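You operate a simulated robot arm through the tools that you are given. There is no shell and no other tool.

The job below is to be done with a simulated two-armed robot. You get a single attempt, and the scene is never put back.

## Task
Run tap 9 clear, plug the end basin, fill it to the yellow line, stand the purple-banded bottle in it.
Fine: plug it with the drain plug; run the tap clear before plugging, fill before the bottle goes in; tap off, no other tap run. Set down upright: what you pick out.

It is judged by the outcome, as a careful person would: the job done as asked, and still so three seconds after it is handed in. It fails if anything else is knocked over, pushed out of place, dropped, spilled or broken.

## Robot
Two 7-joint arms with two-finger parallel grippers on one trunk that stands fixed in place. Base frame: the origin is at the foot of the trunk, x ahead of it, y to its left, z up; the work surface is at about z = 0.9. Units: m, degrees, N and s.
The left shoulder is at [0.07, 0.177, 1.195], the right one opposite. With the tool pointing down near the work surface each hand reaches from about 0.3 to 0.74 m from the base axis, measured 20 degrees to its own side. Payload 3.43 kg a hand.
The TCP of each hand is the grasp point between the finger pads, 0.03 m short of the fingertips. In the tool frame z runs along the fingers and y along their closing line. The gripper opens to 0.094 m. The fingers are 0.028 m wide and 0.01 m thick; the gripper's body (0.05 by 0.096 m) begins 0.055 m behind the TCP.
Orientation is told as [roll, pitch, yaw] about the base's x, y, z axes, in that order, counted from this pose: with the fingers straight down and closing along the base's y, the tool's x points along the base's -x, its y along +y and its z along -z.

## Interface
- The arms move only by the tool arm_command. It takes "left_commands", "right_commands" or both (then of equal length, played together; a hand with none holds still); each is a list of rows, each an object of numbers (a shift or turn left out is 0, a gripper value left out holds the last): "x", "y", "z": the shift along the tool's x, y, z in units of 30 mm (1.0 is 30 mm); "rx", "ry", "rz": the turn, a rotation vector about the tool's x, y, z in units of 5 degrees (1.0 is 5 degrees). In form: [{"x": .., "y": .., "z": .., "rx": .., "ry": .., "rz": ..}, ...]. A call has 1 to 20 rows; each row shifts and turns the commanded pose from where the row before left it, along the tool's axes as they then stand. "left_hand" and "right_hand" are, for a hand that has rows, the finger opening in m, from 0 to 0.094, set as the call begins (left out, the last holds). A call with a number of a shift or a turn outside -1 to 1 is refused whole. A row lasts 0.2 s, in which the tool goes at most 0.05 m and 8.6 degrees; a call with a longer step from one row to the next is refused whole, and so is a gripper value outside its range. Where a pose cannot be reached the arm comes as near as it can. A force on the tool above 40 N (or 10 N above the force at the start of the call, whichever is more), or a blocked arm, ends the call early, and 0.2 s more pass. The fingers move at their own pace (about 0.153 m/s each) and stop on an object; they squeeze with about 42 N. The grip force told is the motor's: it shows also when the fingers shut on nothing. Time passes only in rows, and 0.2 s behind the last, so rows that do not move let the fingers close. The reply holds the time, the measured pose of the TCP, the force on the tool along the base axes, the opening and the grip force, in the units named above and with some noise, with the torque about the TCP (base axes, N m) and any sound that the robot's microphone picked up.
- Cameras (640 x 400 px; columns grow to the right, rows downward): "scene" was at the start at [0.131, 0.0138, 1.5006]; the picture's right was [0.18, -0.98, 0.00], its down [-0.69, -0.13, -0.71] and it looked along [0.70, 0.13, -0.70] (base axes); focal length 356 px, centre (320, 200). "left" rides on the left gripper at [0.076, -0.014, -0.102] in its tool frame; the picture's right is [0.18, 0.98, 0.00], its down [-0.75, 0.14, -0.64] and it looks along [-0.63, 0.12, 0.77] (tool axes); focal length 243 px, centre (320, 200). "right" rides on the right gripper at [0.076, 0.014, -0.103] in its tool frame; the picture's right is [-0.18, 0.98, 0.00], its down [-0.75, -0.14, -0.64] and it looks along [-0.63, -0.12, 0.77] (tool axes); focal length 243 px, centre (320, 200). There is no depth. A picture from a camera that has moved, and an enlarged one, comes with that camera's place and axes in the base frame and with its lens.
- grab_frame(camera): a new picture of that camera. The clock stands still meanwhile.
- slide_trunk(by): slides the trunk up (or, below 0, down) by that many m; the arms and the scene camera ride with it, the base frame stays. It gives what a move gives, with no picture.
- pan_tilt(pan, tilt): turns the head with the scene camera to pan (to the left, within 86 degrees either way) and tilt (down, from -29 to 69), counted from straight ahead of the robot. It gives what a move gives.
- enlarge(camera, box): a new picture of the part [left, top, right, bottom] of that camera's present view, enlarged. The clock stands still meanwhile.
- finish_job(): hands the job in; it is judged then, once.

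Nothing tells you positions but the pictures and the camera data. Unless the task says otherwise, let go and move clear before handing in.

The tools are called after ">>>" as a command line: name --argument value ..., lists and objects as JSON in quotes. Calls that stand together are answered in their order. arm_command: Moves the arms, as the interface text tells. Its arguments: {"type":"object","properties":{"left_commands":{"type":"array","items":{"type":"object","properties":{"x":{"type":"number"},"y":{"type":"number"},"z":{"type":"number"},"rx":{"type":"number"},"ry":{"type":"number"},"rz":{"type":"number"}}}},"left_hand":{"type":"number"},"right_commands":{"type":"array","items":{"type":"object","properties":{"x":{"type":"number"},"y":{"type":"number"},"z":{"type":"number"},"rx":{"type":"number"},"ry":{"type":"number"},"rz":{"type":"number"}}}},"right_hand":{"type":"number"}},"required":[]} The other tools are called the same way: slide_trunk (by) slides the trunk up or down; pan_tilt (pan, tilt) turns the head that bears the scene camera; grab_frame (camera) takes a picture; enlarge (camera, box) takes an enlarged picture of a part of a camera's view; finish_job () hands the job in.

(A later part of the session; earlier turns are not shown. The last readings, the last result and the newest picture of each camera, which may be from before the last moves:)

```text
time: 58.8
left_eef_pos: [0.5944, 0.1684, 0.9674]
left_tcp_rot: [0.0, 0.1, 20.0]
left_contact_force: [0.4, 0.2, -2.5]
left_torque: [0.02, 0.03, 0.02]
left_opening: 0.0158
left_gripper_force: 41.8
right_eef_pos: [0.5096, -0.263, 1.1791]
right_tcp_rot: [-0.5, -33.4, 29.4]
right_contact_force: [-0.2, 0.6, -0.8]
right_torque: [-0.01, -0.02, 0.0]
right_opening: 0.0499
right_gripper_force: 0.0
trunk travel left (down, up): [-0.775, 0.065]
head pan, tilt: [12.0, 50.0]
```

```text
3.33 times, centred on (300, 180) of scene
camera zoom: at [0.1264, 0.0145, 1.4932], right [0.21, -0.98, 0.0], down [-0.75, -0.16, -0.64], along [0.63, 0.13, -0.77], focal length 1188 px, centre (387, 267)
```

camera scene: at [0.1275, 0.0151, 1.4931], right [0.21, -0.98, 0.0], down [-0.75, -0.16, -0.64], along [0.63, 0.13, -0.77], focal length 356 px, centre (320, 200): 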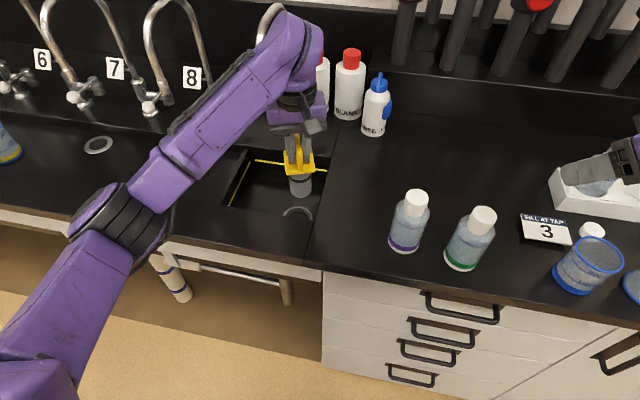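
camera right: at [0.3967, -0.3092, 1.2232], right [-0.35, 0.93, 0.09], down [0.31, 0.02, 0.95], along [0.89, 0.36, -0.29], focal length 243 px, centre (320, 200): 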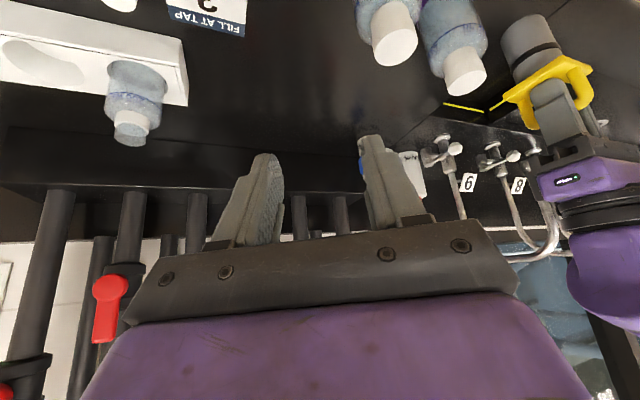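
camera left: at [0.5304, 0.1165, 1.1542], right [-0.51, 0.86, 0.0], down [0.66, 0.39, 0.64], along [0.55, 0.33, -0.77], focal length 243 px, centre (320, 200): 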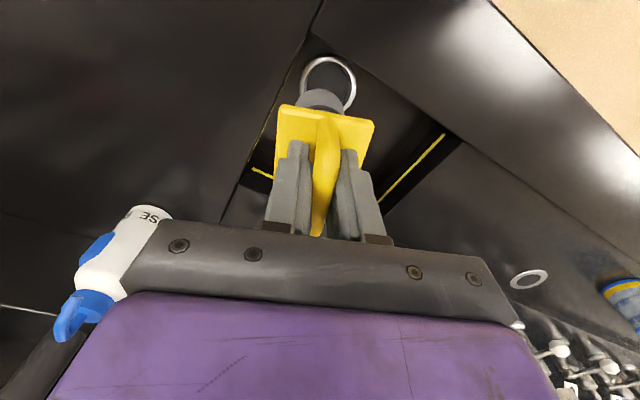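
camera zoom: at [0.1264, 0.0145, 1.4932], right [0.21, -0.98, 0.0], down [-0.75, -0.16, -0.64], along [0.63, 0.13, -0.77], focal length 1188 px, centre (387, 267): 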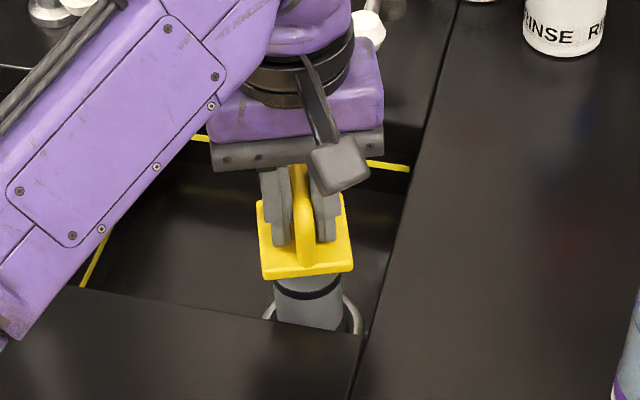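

The plug foot is centred just above the ring opening. Lowering slowly into it.

>>> arm_command --left_commands '[{"x": -0.03, "z": 0.25}, {"z": 0.25}, {"z": 0.25}, {"z": 0.25}, {"z": 0.25}, {}]'

>>> enlarge --camera "left" --box '[240, 30, 400, 150]'

>>> enlarge --camera "scene" --box '[220, 120, 380, 240]'

```text
time: 60.0
left_eef_pos: [0.5969, 0.1673, 0.9427]
left_tcp_rot: [-0.7, -0.9, 19.9]
left_contact_force: [-8.6, 1.6, 26.2]
left_torque: [0.16, 1.58, -0.04]
left_opening: 0.016
left_gripper_force: 41.9
right_eef_pos: [0.5051, -0.2645, 1.1814]
right_tcp_rot: [-0.7, -33.6, 29.6]
right_contact_force: [0.0, 0.4, 0.1]
right_torque: [-0.05, 0.04, 0.0]
right_opening: 0.0499
right_gripper_force: 0.1
trunk travel left (down, up): [-0.775, 0.065]
head pan, tilt: [12.0, 50.0]
stopped in row 5 (left hand): the force on the tool passed its limit at 47 N (the readings are from after the stop); the commanded pose is now the measured one
```

```text
3.33 times, centred on (320, 90) of left
camera zoom: at [0.5284, 0.1285, 1.0434], right [-0.51, 0.86, -0.02], down [0.65, 0.39, 0.65], along [0.57, 0.32, -0.76], focal length 809 px, centre (320, 567)
```

zoom: 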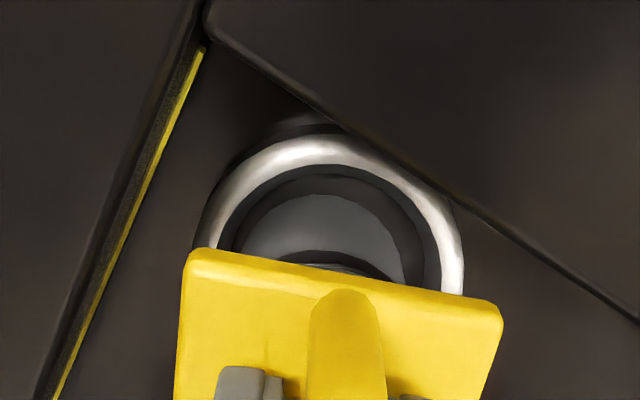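

```text
3.33 times, centred on (300, 180) of scene
camera zoom: at [0.1228, 0.0141, 1.4938], right [0.21, -0.98, 0.0], down [-0.75, -0.16, -0.64], along [0.63, 0.13, -0.76], focal length 1188 px, centre (387, 267)
```

zoom: 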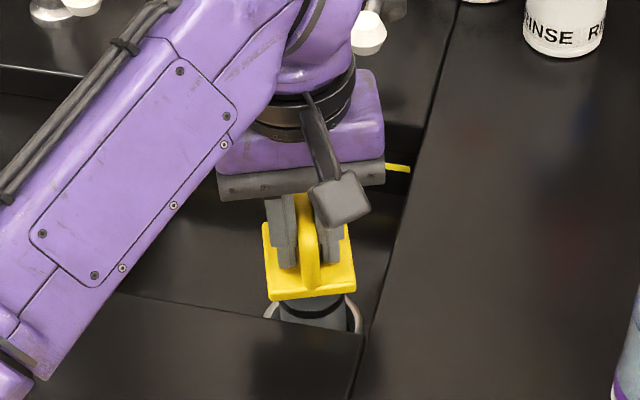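

Contact at z≈0.943: the torque suggests that the near (−x) edge of the plug is catching on the ring. I'll lift 1 cm, re-level, shift +3 mm in x, and look again.

>>> arm_command --left_commands '[{"z": -0.4, "rx": -0.19, "ry": 0.12}, {"x": -0.05, "y": 0.0}, {}]'

>>> enlarge --camera "left" --box '[260, 40, 380, 130]'

>>> enlarge --camera "scene" --box '[270, 150, 340, 230]'

```text
time: 60.8
left_eef_pos: [0.5999, 0.1691, 0.9497]
left_tcp_rot: [0.6, -0.1, 19.9]
left_contact_force: [0.0, 0.0, -3.1]
left_torque: [0.03, -0.01, 0.02]
left_opening: 0.0157
left_gripper_force: 41.8
right_eef_pos: [0.5095, -0.2626, 1.1792]
right_tcp_rot: [-0.6, -33.5, 29.6]
right_contact_force: [0.2, -0.1, 0.1]
right_torque: [0.01, -0.05, 0.0]
right_opening: 0.0498
right_gripper_force: 0.1
trunk travel left (down, up): [-0.775, 0.065]
head pan, tilt: [12.0, 50.0]
```

```text
4.44 times, centred on (320, 85) of left
camera zoom: at [0.5337, 0.1283, 1.0508], right [-0.51, 0.86, 0.01], down [0.66, 0.38, 0.64], along [0.55, 0.33, -0.76], focal length 1078 px, centre (320, 711)
```

zoom: 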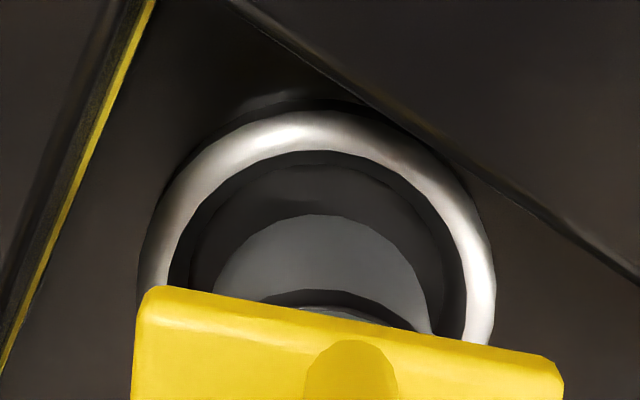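

```text
5.00 times, centred on (305, 190) of scene
camera zoom: at [0.1269, 0.0143, 1.4931], right [0.21, -0.98, 0.0], down [-0.75, -0.16, -0.64], along [0.63, 0.13, -0.77], focal length 1783 px, centre (395, 250)
```

zoom: 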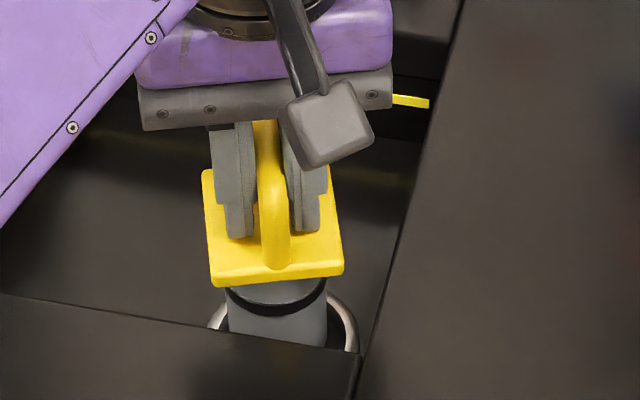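

Re-examining the geometry: the drain is a shallow cup (~1 cm deep), so that stop was most likely the plug's foot reaching the cup's floor. Now it's a few mm too far forward; I'll lift a little, re-centre and check again.

>>> arm_command --left_commands '[{"z": -0.5, "rx": 0.1, "ry": 0.04}, {"x": 0.19}, {}]'

>>> enlarge --camera "left" --box '[260, 40, 380, 130]'

>>> enlarge --camera "scene" --box '[270, 150, 340, 230]'

```text
time: 61.6
left_eef_pos: [0.5946, 0.1681, 0.9656]
left_tcp_rot: [0.0, 0.1, 19.9]
left_contact_force: [-0.4, -0.7, -2.5]
left_torque: [-0.02, 0.0, -0.01]
left_opening: 0.0161
left_gripper_force: 42.1
right_eef_pos: [0.5091, -0.263, 1.1798]
right_tcp_rot: [-0.6, -33.6, 29.5]
right_contact_force: [-0.6, 0.4, -0.9]
right_torque: [0.01, -0.04, 0.0]
right_opening: 0.0502
right_gripper_force: 0.0
trunk travel left (down, up): [-0.775, 0.065]
head pan, tilt: [12.0, 50.0]
```

```text
4.44 times, centred on (320, 85) of left
camera zoom: at [0.5284, 0.1276, 1.0668], right [-0.51, 0.86, 0.0], down [0.66, 0.39, 0.64], along [0.55, 0.33, -0.77], focal length 1078 px, centre (320, 711)
```

zoom: 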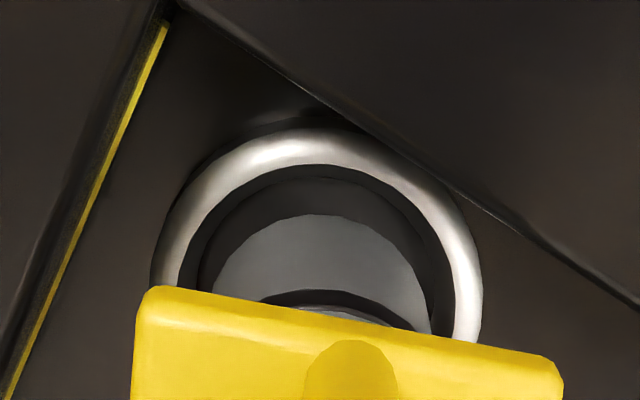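

```text
5.00 times, centred on (305, 190) of scene
camera zoom: at [0.1267, 0.0146, 1.4932], right [0.21, -0.98, 0.0], down [-0.75, -0.16, -0.64], along [0.63, 0.13, -0.77], focal length 1783 px, centre (395, 250)
```

zoom: 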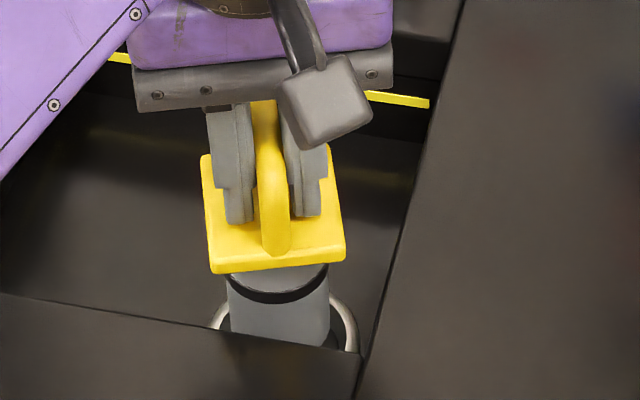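

Views now agree the plug is centred to ~1–2 mm. A tiny −y nudge, then lower gently.

>>> arm_command --left_commands '[{"y": -0.05}, {"z": 0.25}, {"z": 0.2}, {"z": 0.15}, {}]'

>>> enlarge --camera "left" --box '[260, 40, 380, 130]'

```text
time: 62.8
left_eef_pos: [0.5958, 0.1647, 0.9463]
left_tcp_rot: [0.0, 0.1, 20.0]
left_contact_force: [0.2, 0.3, -3.5]
left_torque: [-0.03, 0.03, -0.02]
left_opening: 0.0159
left_gripper_force: 42.0
right_eef_pos: [0.5081, -0.264, 1.1802]
right_tcp_rot: [-0.5, -33.5, 29.5]
right_contact_force: [0.1, -0.6, -0.1]
right_torque: [0.03, 0.0, 0.01]
right_opening: 0.05
right_gripper_force: 0.1
trunk travel left (down, up): [-0.775, 0.065]
head pan, tilt: [12.0, 50.0]
```

```text
4.44 times, centred on (320, 85) of left
camera zoom: at [0.5291, 0.1257, 1.0481], right [-0.51, 0.86, 0.0], down [0.66, 0.39, 0.64], along [0.55, 0.33, -0.77], focal length 1078 px, centre (320, 711)
```

zoom: 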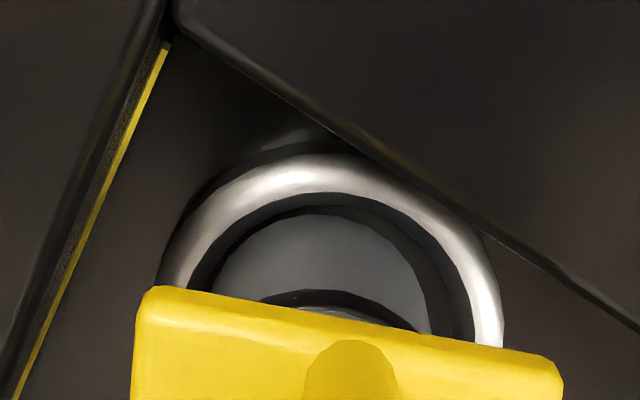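

Good: the foot is already inside the ring without contact. Nudge back 1 mm and lower till it touches.

>>> arm_command --left_commands '[{"y": 0.04}, {"z": 0.1}, {"z": 0.1}, {}]'

>>> arm_command --left_commands '[{"z": 0.06}, {}]'

```text
time: 63.8
left_eef_pos: [0.5937, 0.1669, 0.9429]
left_tcp_rot: [0.0, -0.2, 19.9]
left_contact_force: [3.5, 1.4, 11.3]
left_torque: [0.04, -0.19, 0.03]
left_opening: 0.0157
left_gripper_force: 42.3
right_eef_pos: [0.5069, -0.2632, 1.1789]
right_tcp_rot: [-0.6, -33.5, 29.6]
right_contact_force: [0.1, -0.7, -0.1]
right_torque: [0.01, -0.02, 0.0]
right_opening: 0.0501
right_gripper_force: 0.1
trunk travel left (down, up): [-0.775, 0.065]
head pan, tilt: [12.0, 50.0]
```

```text
time: 64.4
left_eef_pos: [0.5924, 0.1664, 0.9431]
left_tcp_rot: [-0.1, -0.4, 20.0]
left_contact_force: [10.5, 3.8, 30.2]
left_torque: [0.36, -0.76, -0.02]
left_opening: 0.0158
left_gripper_force: 41.9
right_eef_pos: [0.5058, -0.2642, 1.1798]
right_tcp_rot: [-0.6, -33.6, 29.5]
right_contact_force: [-0.5, -0.1, 0.1]
right_torque: [-0.01, -0.01, -0.03]
right_opening: 0.05
right_gripper_force: 0.0
trunk travel left (down, up): [-0.775, 0.065]
head pan, tilt: [12.0, 50.0]
```

Same stopping height (0.943) at two different x positions: the plug is seated on the cup's flat floor. I'll ease the pressure and let go.

>>> arm_command --left_commands '[{"z": -0.07}, {}]'

>>> arm_command --left_commands '[{}, {}, {}]' --left_hand 0.05

>>> enlarge --camera "left" --box '[220, 30, 420, 180]'

>>> enlarge --camera "scene" --box '[250, 130, 360, 230]'

```text
time: 65.0
left_eef_pos: [0.5923, 0.1658, 0.9424]
left_tcp_rot: [0.0, 0.0, 20.0]
left_contact_force: [7.0, 3.1, 23.1]
left_torque: [0.03, -0.7, 0.06]
left_opening: 0.0155
left_gripper_force: 41.7
right_eef_pos: [0.5074, -0.2637, 1.1804]
right_tcp_rot: [-0.7, -33.6, 29.5]
right_contact_force: [0.3, 0.1, 0.0]
right_torque: [0.02, 0.02, 0.01]
right_opening: 0.05
right_gripper_force: 0.1
trunk travel left (down, up): [-0.775, 0.065]
head pan, tilt: [12.0, 50.0]
```

```text
time: 65.8
left_eef_pos: [0.591, 0.1651, 0.9433]
left_tcp_rot: [0.0, 0.0, 20.0]
left_contact_force: [-2.7, -3.6, 18.1]
left_torque: [-0.21, 0.11, 0.0]
left_opening: 0.0488
left_gripper_force: 0.1
right_eef_pos: [0.5056, -0.2651, 1.1806]
right_tcp_rot: [-0.6, -33.8, 29.5]
right_contact_force: [0.0, 0.0, 0.0]
right_torque: [0.04, -0.01, 0.03]
right_opening: 0.0499
right_gripper_force: 0.0
trunk travel left (down, up): [-0.775, 0.065]
head pan, tilt: [12.0, 50.0]
```

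```text
2.67 times, centred on (320, 105) of left
camera zoom: at [0.5251, 0.1251, 1.0443], right [-0.51, 0.86, 0.0], down [0.66, 0.39, 0.64], along [0.55, 0.33, -0.77], focal length 647 px, centre (320, 453)
```

zoom: 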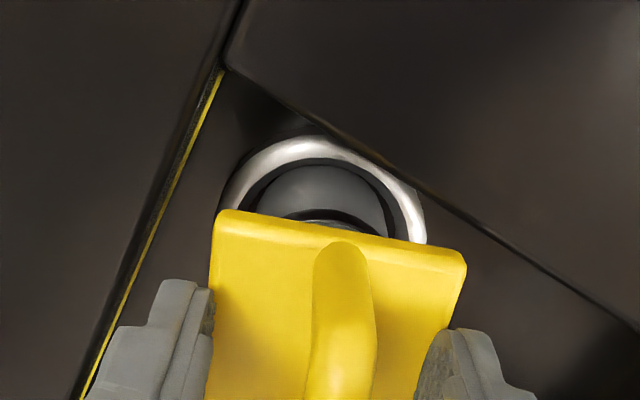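

```text
4.00 times, centred on (305, 180) of scene
camera zoom: at [0.1222, 0.0129, 1.4936], right [0.21, -0.98, 0.0], down [-0.75, -0.16, -0.65], along [0.63, 0.13, -0.76], focal length 1426 px, centre (380, 280)
```

zoom: 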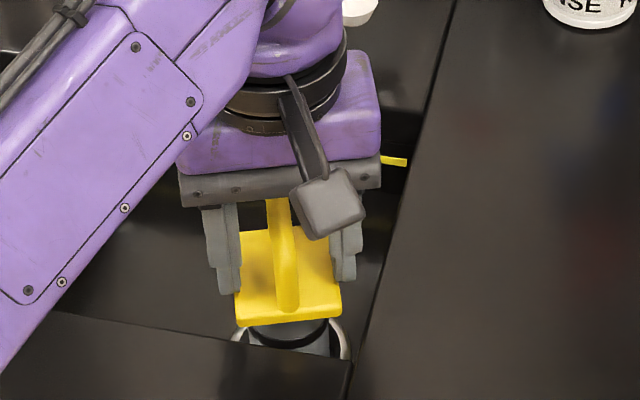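

The plug stands in the drain; the fingertips rest on its plate. I'll rise straight up and check.

>>> arm_command --left_commands '[{"z": -0.3}, {"z": -0.7}, {"z": -0.8}, {"z": -0.8}, {}]'

>>> grab_frame --camera "left"

>>> enlarge --camera "scene" --box '[250, 130, 360, 230]'

```text
time: 67.0
left_eef_pos: [0.5946, 0.1672, 1.0189]
left_tcp_rot: [0.1, 0.1, 20.0]
left_contact_force: [0.1, 0.6, 0.4]
left_torque: [0.04, -0.01, 0.03]
left_opening: 0.05
left_gripper_force: 0.0
right_eef_pos: [0.5077, -0.2645, 1.1797]
right_tcp_rot: [-0.5, -33.5, 29.4]
right_contact_force: [-0.2, 0.0, -0.6]
right_torque: [0.0, 0.02, -0.02]
right_opening: 0.0501
right_gripper_force: 0.0
trunk travel left (down, up): [-0.775, 0.065]
head pan, tilt: [12.0, 50.0]
```

```text
taken
camera left: at [0.5285, 0.1271, 1.1207], right [-0.51, 0.86, 0.0], down [0.66, 0.39, 0.64], along [0.55, 0.33, -0.77], focal length 243 px, centre (320, 200)
```

left: 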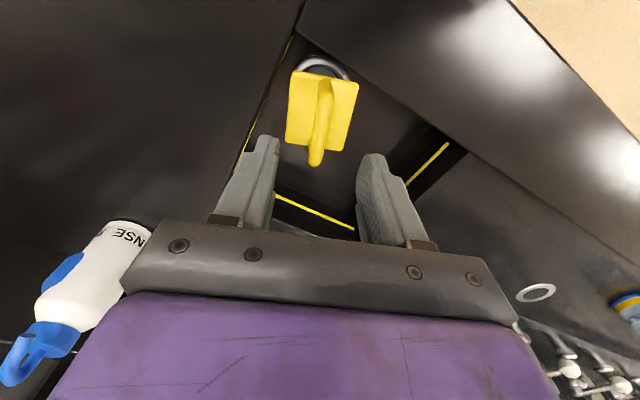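

```text
4.00 times, centred on (305, 180) of scene
camera zoom: at [0.1259, 0.0142, 1.4933], right [0.21, -0.98, 0.0], down [-0.75, -0.16, -0.64], along [0.63, 0.13, -0.77], focal length 1426 px, centre (380, 280)
```

zoom: 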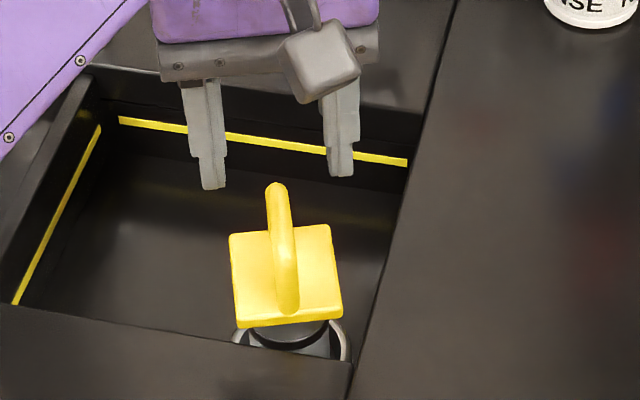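

The plug stands upright and centred in the drain. Retreating the left arm to its parking place on the left.

>>> arm_command --left_commands '[{"x": 0.9, "y": 0.34, "z": -0.2}, {"x": 0.9, "y": 0.34, "z": -0.2}, {"x": 0.9, "y": 0.34, "z": -0.2}, {"x": 0.9, "y": 0.34, "z": -0.2}, {"z": -0.9}, {"z": -0.9}, {"z": -0.9}, {"z": -0.9}]'

>>> arm_command --left_commands '[{"rz": 1}, {"rz": 1}, {"rz": 1}, {"rz": 1}, {"y": 1}, {"y": 1}, {"y": 1}, {"y": 1}, {"y": 1}, {"y": 1}, {"y": 1}]' --right_commands '[{"ry": -1}, {"ry": -1}, {"ry": -1}, {"ry": -1}, {}, {}, {}, {}, {}, {}, {}]'

>>> grab_frame --camera "scene"

```text
time: 68.8
left_eef_pos: [0.537, 0.2058, 1.1264]
left_tcp_rot: [0.2, 0.1, 19.8]
left_contact_force: [-0.3, 0.2, 0.0]
left_torque: [0.02, 0.01, -0.01]
left_opening: 0.05
left_gripper_force: 0.0
left hand out of reach, approached as far as the arm can: row 3, 4, 5, 6, 7, 8
right_eef_pos: [0.5072, -0.2629, 1.1792]
right_tcp_rot: [-0.6, -33.6, 29.5]
right_contact_force: [-0.5, 1.1, 0.5]
right_torque: [-0.01, 0.03, 0.0]
right_opening: 0.0498
right_gripper_force: 0.0
trunk travel left (down, up): [-0.775, 0.065]
head pan, tilt: [12.0, 50.0]
```

```text
time: 71.2
left_eef_pos: [0.5371, 0.4177, 1.1241]
left_tcp_rot: [-0.1, 0.1, 0.0]
left_contact_force: [-0.2, -0.9, 0.1]
left_torque: [-0.04, -0.02, -0.03]
left_opening: 0.05
left_gripper_force: 0.0
right_eef_pos: [0.5083, -0.2632, 1.18]
right_tcp_rot: [-0.9, -53.5, 29.9]
right_contact_force: [-0.7, 0.2, -1.0]
right_torque: [-0.03, 0.03, -0.02]
right_opening: 0.0499
right_gripper_force: 0.1
trunk travel left (down, up): [-0.775, 0.065]
head pan, tilt: [12.0, 50.0]
```

```text
taken
camera scene: at [0.1258, 0.016, 1.4932], right [0.21, -0.98, 0.0], down [-0.75, -0.16, -0.64], along [0.63, 0.13, -0.77], focal length 356 px, centre (320, 200)
```

scene: 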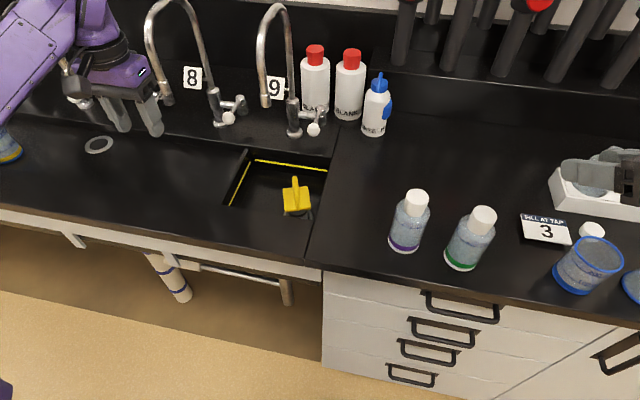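

All objects are in place and the plug stands in the drain. Now the right arm returns to the tap 9 lever.

>>> arm_command --right_commands '[{"x": -0.192, "y": 0.522, "z": 0.765}, {"x": -0.192, "y": 0.522, "z": 0.765}, {"x": -0.192, "y": 0.522, "z": 0.765}, {"x": -0.192, "y": 0.522, "z": 0.765}, {"x": -0.192, "y": 0.522, "z": 0.765}, {"x": -0.192, "y": 0.522, "z": 0.765}, {"x": -0.192, "y": 0.522, "z": 0.765}, {"x": -0.192, "y": 0.522, "z": 0.765}, {"x": -0.192, "y": 0.522, "z": 0.765}, {"x": -0.192, "y": 0.522, "z": 0.765}, {"x": -0.192, "y": 0.522, "z": 0.765}, {"x": -0.192, "y": 0.522, "z": 0.765}, {"x": -0.192, "y": 0.522, "z": 0.765}, {"x": -0.192, "y": 0.522, "z": 0.765}, {"x": -0.192, "y": 0.522, "z": 0.765}, {}]' --right_hand 0.05

>>> grab_frame --camera "right"

```text
time: 74.6
left_eef_pos: [0.5353, 0.4148, 1.1258]
left_tcp_rot: [0.1, 0.2, -0.1]
left_contact_force: [0.3, -0.6, -0.2]
left_torque: [-0.01, 0.03, -0.02]
left_opening: 0.0501
left_gripper_force: 0.0
right_eef_pos: [0.681, 0.0996, 1.0433]
right_tcp_rot: [-0.7, -53.5, 29.8]
right_contact_force: [-0.3, -0.2, 0.2]
right_torque: [0.04, 0.05, 0.02]
right_opening: 0.0501
right_gripper_force: 0.2
trunk travel left (down, up): [-0.775, 0.065]
head pan, tilt: [12.0, 50.0]
```

```text
taken
camera right: at [0.5622, 0.0507, 1.0418], right [-0.38, 0.91, 0.14], down [0.01, -0.15, 0.99], along [0.92, 0.38, 0.05], focal length 243 px, centre (320, 200)
```

right: 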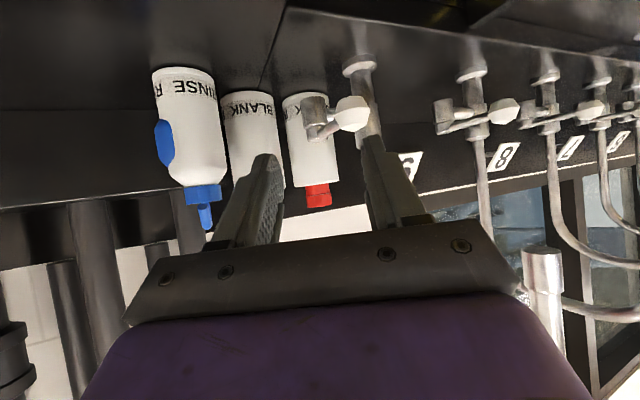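

Aligning the hand with the knob before advancing.

>>> arm_command --right_commands '[{"x": 0.18, "y": 0.38, "z": 0.3}, {"x": 0.18, "y": 0.38, "z": 0.3}, {"ry": -1}, {"ry": -1}, {"ry": -0.3}, {}]'

>>> grab_frame --camera "right"

```text
time: 76.0
left_eef_pos: [0.5367, 0.4165, 1.1253]
left_tcp_rot: [0.1, 0.1, 0.0]
left_contact_force: [0.4, -0.2, -0.2]
left_torque: [0.03, -0.01, 0.0]
left_opening: 0.0501
left_gripper_force: 0.2
right_eef_pos: [0.6762, 0.1239, 1.0227]
right_tcp_rot: [-1.1, -64.9, 30.2]
right_contact_force: [-0.3, 0.2, -0.3]
right_torque: [-0.01, 0.03, -0.01]
right_opening: 0.05
right_gripper_force: 0.2
trunk travel left (down, up): [-0.775, 0.065]
head pan, tilt: [12.0, 50.0]
```

```text
taken
camera right: at [0.5599, 0.0763, 0.9977], right [-0.41, 0.9, 0.16], down [-0.17, -0.24, 0.96], along [0.9, 0.37, 0.25], focal length 243 px, centre (320, 200)
```

right: 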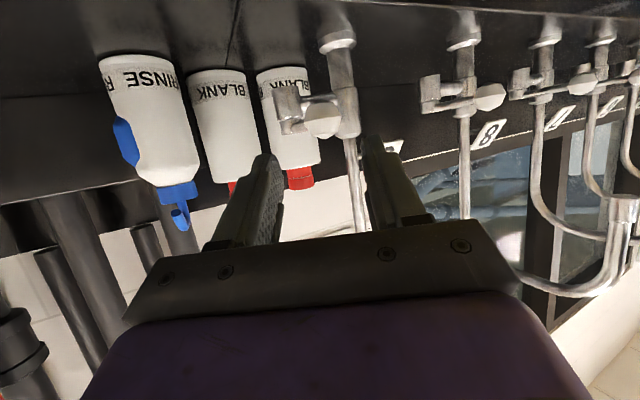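

The knob is centred between the fingers; advancing to straddle it, then narrowing.

>>> arm_command --right_commands '[{"z": 0.65}, {"z": 0.65}, {"z": 0.65}, {"z": 0.58}, {}]'

>>> enlarge --camera "right" --box '[220, 80, 420, 240]'

>>> pan_tilt --pan 14 --tilt 45

>>> enlarge --camera "scene" --box '[220, 120, 420, 260]'

```text
time: 77.2
left_eef_pos: [0.5364, 0.4151, 1.1244]
left_tcp_rot: [0.1, 0.1, 0.0]
left_contact_force: [0.4, -0.5, 0.2]
left_torque: [-0.01, -0.02, 0.03]
left_opening: 0.05
left_gripper_force: 0.1
right_eef_pos: [0.7351, 0.1566, 0.9917]
right_tcp_rot: [-1.2, -65.0, 30.4]
right_contact_force: [-0.5, -0.4, -0.4]
right_torque: [-0.02, 0.0, -0.02]
right_opening: 0.0497
right_gripper_force: 0.0
trunk travel left (down, up): [-0.775, 0.065]
head pan, tilt: [12.0, 50.0]
```

```text
2.50 times, centred on (320, 160) of right
camera zoom: at [0.6196, 0.1096, 0.9664], right [-0.41, 0.9, 0.16], down [-0.17, -0.25, 0.96], along [0.9, 0.37, 0.25], focal length 606 px, centre (320, 300)
```

zoom: 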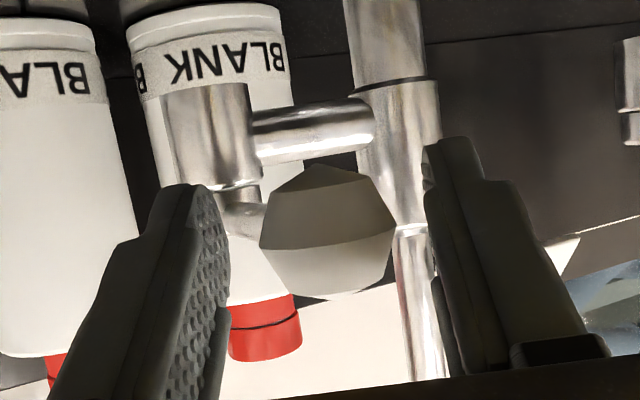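

```text
time: 77.9
left_eef_pos: [0.5373, 0.4156, 1.125]
left_tcp_rot: [0.0, 0.1, 0.0]
left_contact_force: [-0.7, 0.5, -0.2]
left_torque: [0.01, -0.02, 0.0]
left_opening: 0.05
left_gripper_force: 0.1
right_eef_pos: [0.7344, 0.1573, 0.991]
right_tcp_rot: [-1.1, -65.0, 30.1]
right_contact_force: [-0.1, -0.5, -1.2]
right_torque: [0.03, 0.0, -0.03]
right_opening: 0.0502
right_gripper_force: 0.1
trunk travel left (down, up): [-0.775, 0.065]
head pan, tilt: [14.0, 45.0]
```

```text
2.86 times, centred on (320, 190) of scene
camera zoom: at [0.1297, 0.0182, 1.5001], right [0.24, -0.97, 0.0], down [-0.69, -0.17, -0.71], along [0.69, 0.17, -0.71], focal length 1019 px, centre (320, 229)
```

zoom: 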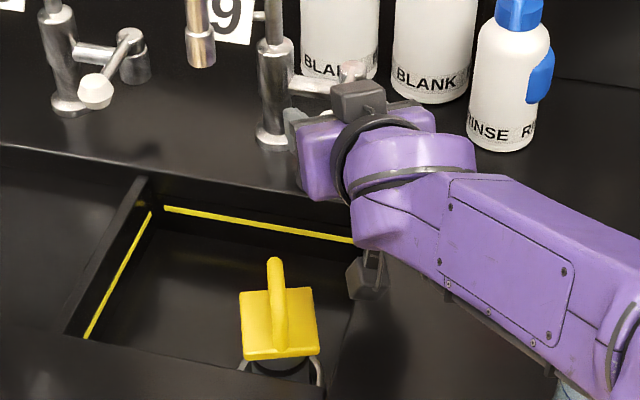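

Same pose as before. Opening the tap to fill.

>>> arm_command --right_commands '[{"x": 0.03, "y": -0.38, "z": -0.15}, {"x": 0.04, "y": -0.4, "z": -0.1}, {"x": 0.06, "y": -0.45, "z": -0.05}, {}]' --right_hand 0.04

>>> enlarge --camera "scene" --box '[220, 120, 420, 260]'

>>> arm_command --right_commands '[{}, {}, {}, {}, {}, {}, {}, {}, {}, {}]'

>>> enlarge --camera "scene" --box '[220, 120, 420, 260]'

```text
time: 78.9
left_eef_pos: [0.5376, 0.4162, 1.1254]
left_tcp_rot: [0.0, 0.1, 0.0]
left_contact_force: [-0.1, 0.6, -0.2]
left_torque: [0.05, -0.01, 0.01]
left_opening: 0.0498
left_gripper_force: 0.1
right_eef_pos: [0.7451, 0.1202, 0.993]
right_tcp_rot: [-1.2, -65.0, 30.3]
right_contact_force: [0.4, -0.1, -0.4]
right_torque: [-0.01, -0.03, 0.0]
right_opening: 0.0398
right_gripper_force: 0.0
trunk travel left (down, up): [-0.775, 0.065]
head pan, tilt: [14.0, 45.0]
```

```text
2.86 times, centred on (320, 190) of scene
camera zoom: at [0.1297, 0.019, 1.5002], right [0.24, -0.97, 0.0], down [-0.69, -0.17, -0.71], along [0.69, 0.17, -0.71], focal length 1019 px, centre (320, 229)
```

zoom: 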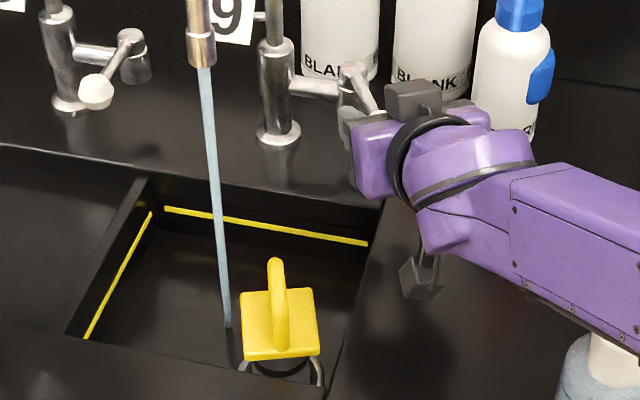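

```text
time: 81.1
left_eef_pos: [0.537, 0.4161, 1.1247]
left_tcp_rot: [0.0, 0.1, 0.1]
left_contact_force: [0.6, -0.4, 0.6]
left_torque: [0.03, 0.02, 0.0]
left_opening: 0.05
left_gripper_force: 0.1
right_eef_pos: [0.7465, 0.1213, 0.9928]
right_tcp_rot: [-1.2, -65.0, 30.2]
right_contact_force: [0.8, -0.2, 0.5]
right_torque: [0.0, 0.03, 0.04]
right_opening: 0.04
right_gripper_force: 0.0
trunk travel left (down, up): [-0.775, 0.065]
head pan, tilt: [14.0, 45.0]
```

```text
2.86 times, centred on (320, 190) of scene
camera zoom: at [0.1298, 0.0185, 1.5001], right [0.24, -0.97, 0.0], down [-0.69, -0.17, -0.71], along [0.69, 0.17, -0.71], focal length 1019 px, centre (320, 229)
```

zoom: 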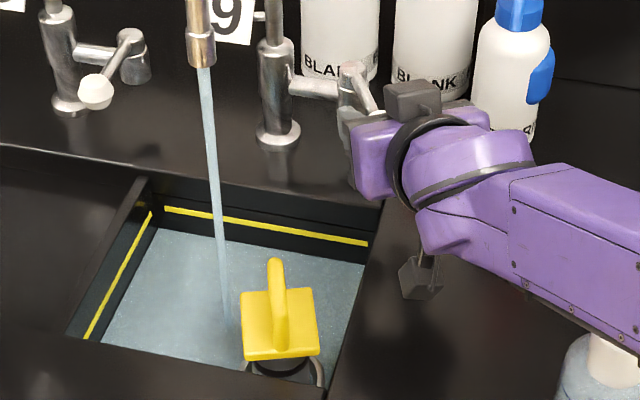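

The plug holds and the basin is filling. I'll keep monitoring the level against the yellow line.

>>> arm_command --right_commands '[{}, {}, {}, {}, {}, {}, {}, {}, {}]'

>>> enlarge --camera "scene" --box '[240, 170, 340, 250]'

>>> arm_command --right_commands '[{}, {}, {}, {}, {}, {}, {}, {}, {}]'

>>> enlarge --camera "scene" --box '[240, 170, 340, 250]'

```text
time: 83.1
left_eef_pos: [0.5374, 0.416, 1.1233]
left_tcp_rot: [0.0, 0.2, 0.0]
left_contact_force: [0.7, -0.9, 0.7]
left_torque: [-0.01, 0.01, 0.01]
left_opening: 0.0501
left_gripper_force: 0.1
right_eef_pos: [0.7472, 0.1222, 0.9919]
right_tcp_rot: [-1.1, -65.0, 30.3]
right_contact_force: [-0.5, -0.9, 0.3]
right_torque: [0.0, -0.01, -0.02]
right_opening: 0.0398
right_gripper_force: 0.0
trunk travel left (down, up): [-0.775, 0.065]
head pan, tilt: [14.0, 45.0]
```

```text
5.00 times, centred on (290, 210) of scene
camera zoom: at [0.1298, 0.0185, 1.5001], right [0.24, -0.97, 0.0], down [-0.69, -0.17, -0.71], along [0.69, 0.17, -0.71], focal length 1783 px, centre (470, 150)
```

zoom: 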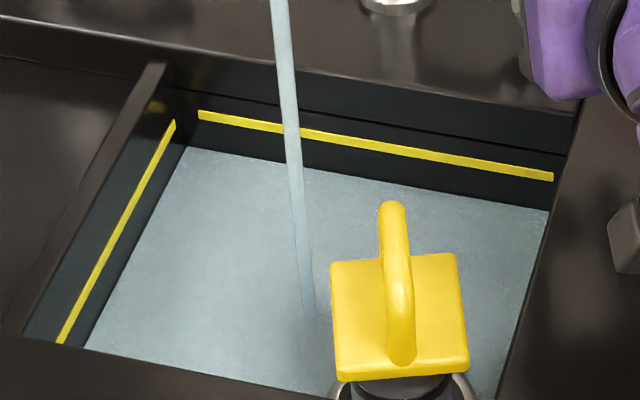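

```text
time: 85.1
left_eef_pos: [0.5358, 0.4155, 1.1238]
left_tcp_rot: [0.0, 0.2, 0.0]
left_contact_force: [-0.8, -0.5, -0.1]
left_torque: [0.02, 0.01, -0.03]
left_opening: 0.0501
left_gripper_force: 0.1
right_eef_pos: [0.7446, 0.1201, 0.991]
right_tcp_rot: [-1.2, -65.0, 30.3]
right_contact_force: [-0.1, -0.2, -0.2]
right_torque: [0.03, -0.03, 0.01]
right_opening: 0.0401
right_gripper_force: 0.0
trunk travel left (down, up): [-0.775, 0.065]
head pan, tilt: [14.0, 45.0]
```

```text
5.00 times, centred on (290, 210) of scene
camera zoom: at [0.1298, 0.0185, 1.5001], right [0.24, -0.97, 0.0], down [-0.69, -0.17, -0.71], along [0.69, 0.17, -0.71], focal length 1783 px, centre (470, 150)
```

zoom: 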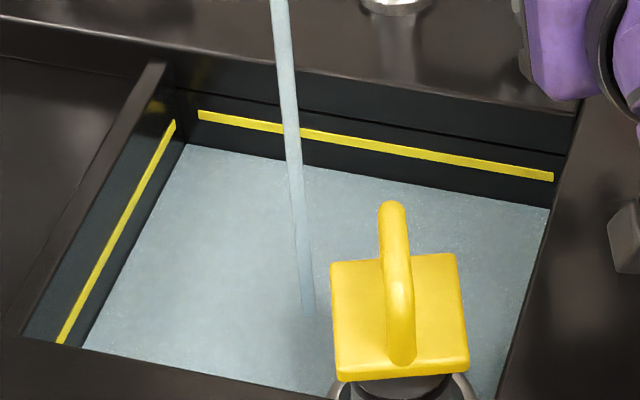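

Level rises about 1.5 px/s in this view with ~32 px left to the line's middle; about 20 s more. Waiting in stages.

>>> arm_command --right_commands '[{}, {}, {}, {}, {}, {}, {}, {}, {}, {}, {}, {}, {}, {}, {}, {}, {}, {}, {}, {}]'

>>> arm_command --right_commands '[{}, {}, {}, {}, {}, {}, {}, {}, {}, {}, {}, {}, {}, {}, {}, {}, {}, {}, {}, {}]'

>>> enlarge --camera "scene" --box '[240, 170, 340, 250]'

```text
time: 89.3
left_eef_pos: [0.5371, 0.4168, 1.1234]
left_tcp_rot: [0.0, 0.1, 0.0]
left_contact_force: [-0.3, -0.2, 0.0]
left_torque: [0.0, -0.02, 0.03]
left_opening: 0.0501
left_gripper_force: 0.0
right_eef_pos: [0.746, 0.1204, 0.9928]
right_tcp_rot: [-1.1, -65.0, 30.3]
right_contact_force: [-0.4, 0.1, 0.0]
right_torque: [0.01, -0.02, 0.03]
right_opening: 0.0399
right_gripper_force: 0.0
trunk travel left (down, up): [-0.775, 0.065]
head pan, tilt: [14.0, 45.0]
```

```text
time: 93.5
left_eef_pos: [0.5368, 0.4155, 1.1257]
left_tcp_rot: [0.0, 0.1, 0.0]
left_contact_force: [-0.1, -0.1, -0.5]
left_torque: [-0.03, -0.01, 0.0]
left_opening: 0.0501
left_gripper_force: 0.1
right_eef_pos: [0.7454, 0.1217, 0.9915]
right_tcp_rot: [-1.2, -65.0, 30.1]
right_contact_force: [-0.1, -0.4, 0.4]
right_torque: [0.04, -0.01, 0.02]
right_opening: 0.0401
right_gripper_force: 0.1
trunk travel left (down, up): [-0.775, 0.065]
head pan, tilt: [14.0, 45.0]
```

```text
5.00 times, centred on (290, 210) of scene
camera zoom: at [0.1298, 0.0185, 1.5001], right [0.24, -0.97, 0.0], down [-0.69, -0.17, -0.71], along [0.69, 0.17, -0.71], focal length 1783 px, centre (470, 150)
```

zoom: 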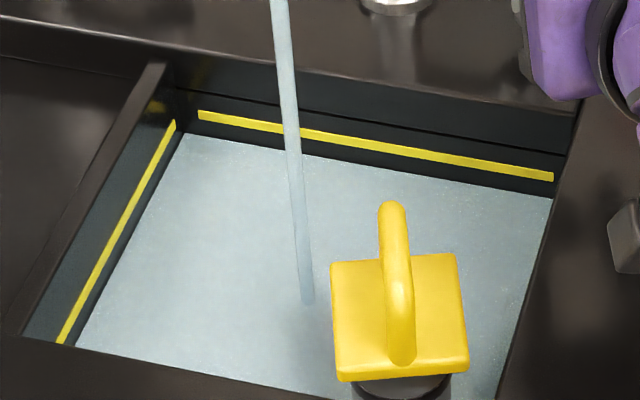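

About 22 px left; another 8 s and check again.

>>> arm_command --right_commands '[{}, {}, {}, {}, {}, {}, {}, {}, {}, {}, {}, {}, {}, {}, {}, {}, {}, {}, {}, {}]'

>>> arm_command --right_commands '[{}, {}, {}, {}, {}, {}, {}, {}, {}, {}, {}, {}, {}, {}, {}, {}, {}, {}, {}]'

>>> enlarge --camera "scene" --box '[240, 170, 340, 250]'

>>> grab_frame --camera "left"

```text
time: 97.7
left_eef_pos: [0.536, 0.416, 1.1255]
left_tcp_rot: [0.1, 0.1, 0.1]
left_contact_force: [0.2, 1.6, -0.3]
left_torque: [0.0, 0.0, -0.02]
left_opening: 0.0499
left_gripper_force: 0.1
right_eef_pos: [0.7458, 0.1218, 0.9914]
right_tcp_rot: [-1.2, -64.9, 30.1]
right_contact_force: [-0.1, 0.4, 0.1]
right_torque: [0.0, -0.02, 0.01]
right_opening: 0.04
right_gripper_force: 0.1
trunk travel left (down, up): [-0.775, 0.065]
head pan, tilt: [14.0, 45.0]
```

```text
time: 101.7
left_eef_pos: [0.5363, 0.4162, 1.125]
left_tcp_rot: [0.0, 0.0, 0.0]
left_contact_force: [0.2, -0.3, 0.6]
left_torque: [0.0, -0.01, -0.01]
left_opening: 0.0502
left_gripper_force: 0.1
right_eef_pos: [0.7447, 0.1215, 0.9922]
right_tcp_rot: [-1.2, -65.0, 30.2]
right_contact_force: [0.3, -0.4, 0.2]
right_torque: [0.03, -0.02, -0.01]
right_opening: 0.04
right_gripper_force: 0.1
trunk travel left (down, up): [-0.775, 0.065]
head pan, tilt: [14.0, 45.0]
```

```text
5.00 times, centred on (290, 210) of scene
camera zoom: at [0.1298, 0.0185, 1.5001], right [0.24, -0.97, 0.0], down [-0.69, -0.17, -0.71], along [0.69, 0.17, -0.71], focal length 1783 px, centre (470, 150)
```

zoom: 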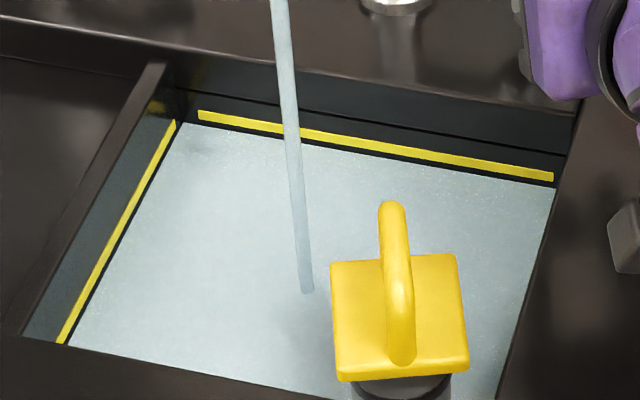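

```text
taken
camera left: at [0.4612, 0.4013, 1.226], right [-0.18, 0.98, 0.0], down [0.75, 0.14, 0.64], along [0.63, 0.12, -0.77], focal length 243 px, centre (320, 200)
```

left: 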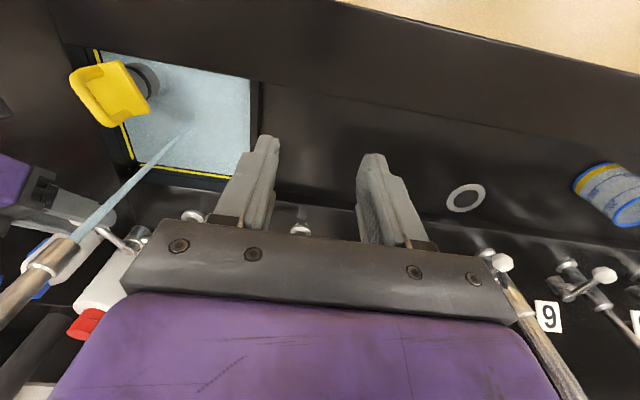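

About 11 px to the middle of the line (~8 s). Waiting 5 s, then check.

>>> arm_command --right_commands '[{}, {}, {}, {}, {}, {}, {}, {}, {}, {}, {}, {}, {}, {}, {}, {}, {}, {}, {}, {}, {}, {}, {}, {}]'

>>> enlarge --camera "scene" --box '[240, 170, 340, 250]'

```text
refused: the rows must be a list of 1 to 20 entries
```

```text
5.00 times, centred on (290, 210) of scene
camera zoom: at [0.1298, 0.0185, 1.5001], right [0.24, -0.97, 0.0], down [-0.69, -0.17, -0.71], along [0.69, 0.17, -0.71], focal length 1783 px, centre (470, 150)
```

zoom: 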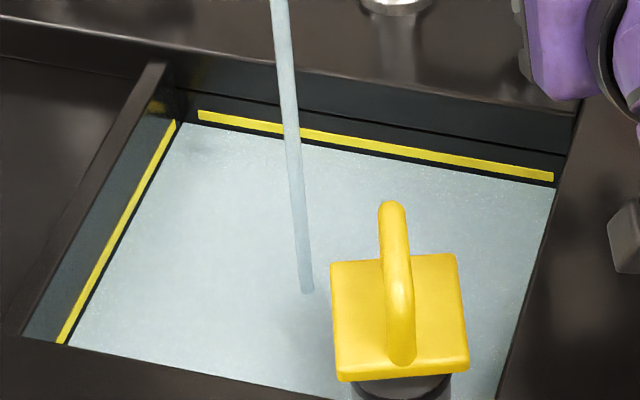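

That call was refused for length; the clock didn't advance. Waiting 4.2 s now.

>>> arm_command --right_commands '[{}, {}, {}, {}, {}, {}, {}, {}, {}, {}, {}, {}, {}, {}, {}, {}, {}, {}, {}, {}]'

>>> enlarge --camera "scene" --box '[240, 170, 340, 250]'

>>> enlarge --camera "scene" --box '[315, 195, 355, 220]'

```text
time: 105.9
left_eef_pos: [0.5361, 0.4155, 1.1243]
left_tcp_rot: [0.0, 0.1, 0.1]
left_contact_force: [0.1, -0.7, 0.0]
left_torque: [-0.02, 0.01, 0.01]
left_opening: 0.0497
left_gripper_force: 0.0
right_eef_pos: [0.746, 0.1213, 0.9915]
right_tcp_rot: [-1.1, -65.1, 30.3]
right_contact_force: [0.2, 0.2, -0.7]
right_torque: [0.02, -0.01, 0.0]
right_opening: 0.0397
right_gripper_force: 0.1
trunk travel left (down, up): [-0.775, 0.065]
head pan, tilt: [14.0, 45.0]
```

```text
5.00 times, centred on (290, 210) of scene
camera zoom: at [0.1298, 0.0185, 1.5001], right [0.24, -0.97, 0.0], down [-0.69, -0.17, -0.71], along [0.69, 0.17, -0.71], focal length 1783 px, centre (470, 150)
```

zoom: 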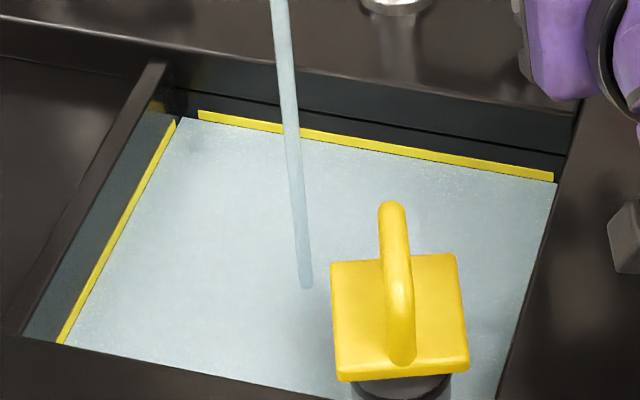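

```text
16.00 times, centred on (335, 208) of scene
camera zoom: at [0.1298, 0.0185, 1.5001], right [0.24, -0.97, 0.0], down [-0.69, -0.17, -0.71], along [0.69, 0.17, -0.71], focal length 5705 px, centre (80, 80)
```

zoom: 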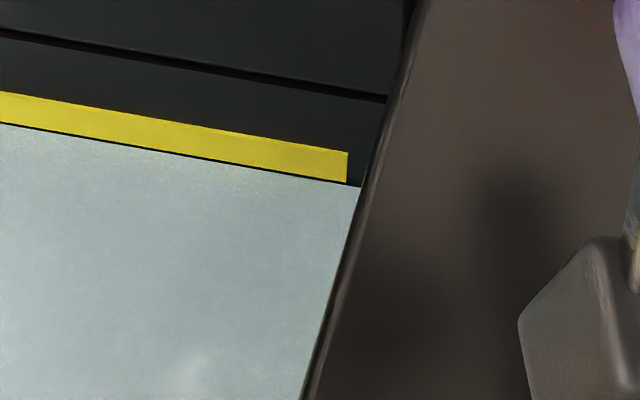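

The surface is right at the line's lower edge. 2.4 s more brings it to about the line's middle, then I close the tap.

>>> arm_command --right_commands '[{}, {}, {}, {}, {}, {}, {}, {}, {}, {}, {}, {"x": -0.06, "y": 0.45, "z": 0.05}, {"x": -0.04, "y": 0.4, "z": 0.1}, {"x": -0.03, "y": 0.38, "z": 0.15}, {"y": 0.2, "z": 0.1}, {}]'

>>> enlarge --camera "scene" --box '[240, 170, 340, 250]'

>>> enlarge --camera "scene" --box '[255, 185, 295, 210]'

>>> enlarge --camera "scene" --box '[220, 80, 420, 220]'

```text
time: 109.3
left_eef_pos: [0.5363, 0.4134, 1.1262]
left_tcp_rot: [0.2, 0.0, 0.0]
left_contact_force: [0.3, -1.5, 0.8]
left_torque: [-0.02, -0.01, -0.01]
left_opening: 0.0501
left_gripper_force: 0.1
right_eef_pos: [0.7369, 0.1615, 0.9924]
right_tcp_rot: [-1.2, -65.1, 30.1]
right_contact_force: [-1.8, -11.6, 5.6]
right_torque: [-0.07, -0.17, -0.44]
right_opening: 0.0452
right_gripper_force: 5.2
trunk travel left (down, up): [-0.775, 0.065]
head pan, tilt: [14.0, 45.0]
```

```text
5.00 times, centred on (290, 210) of scene
camera zoom: at [0.1279, 0.0154, 1.5004], right [0.24, -0.97, 0.0], down [-0.69, -0.17, -0.71], along [0.69, 0.17, -0.71], focal length 1783 px, centre (470, 150)
```

zoom: 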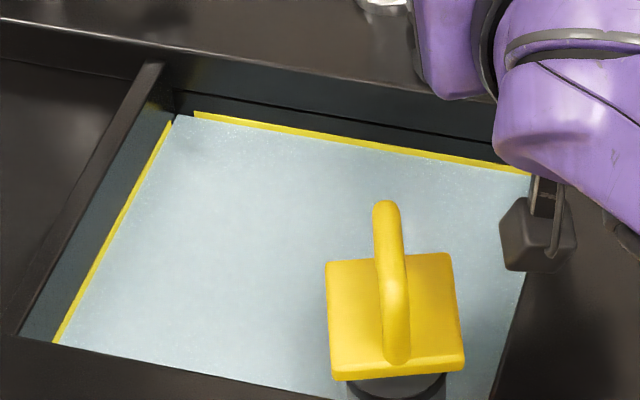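

```text
16.00 times, centred on (275, 198) of scene
camera zoom: at [0.1279, 0.0154, 1.5004], right [0.24, -0.97, 0.0], down [-0.69, -0.17, -0.71], along [0.69, 0.17, -0.71], focal length 5705 px, centre (1040, 240)
```

zoom: 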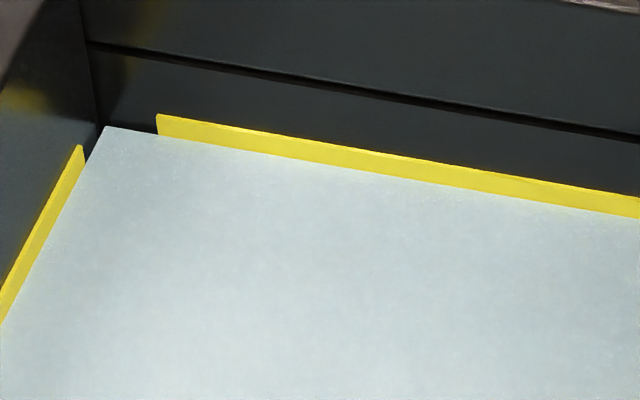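

```text
2.86 times, centred on (320, 150) of scene
camera zoom: at [0.1279, 0.0154, 1.5004], right [0.24, -0.97, 0.0], down [-0.69, -0.17, -0.71], along [0.69, 0.17, -0.71], focal length 1019 px, centre (320, 343)
```

zoom: 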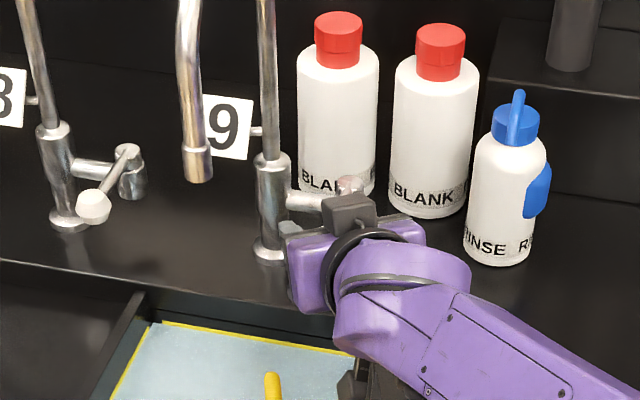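

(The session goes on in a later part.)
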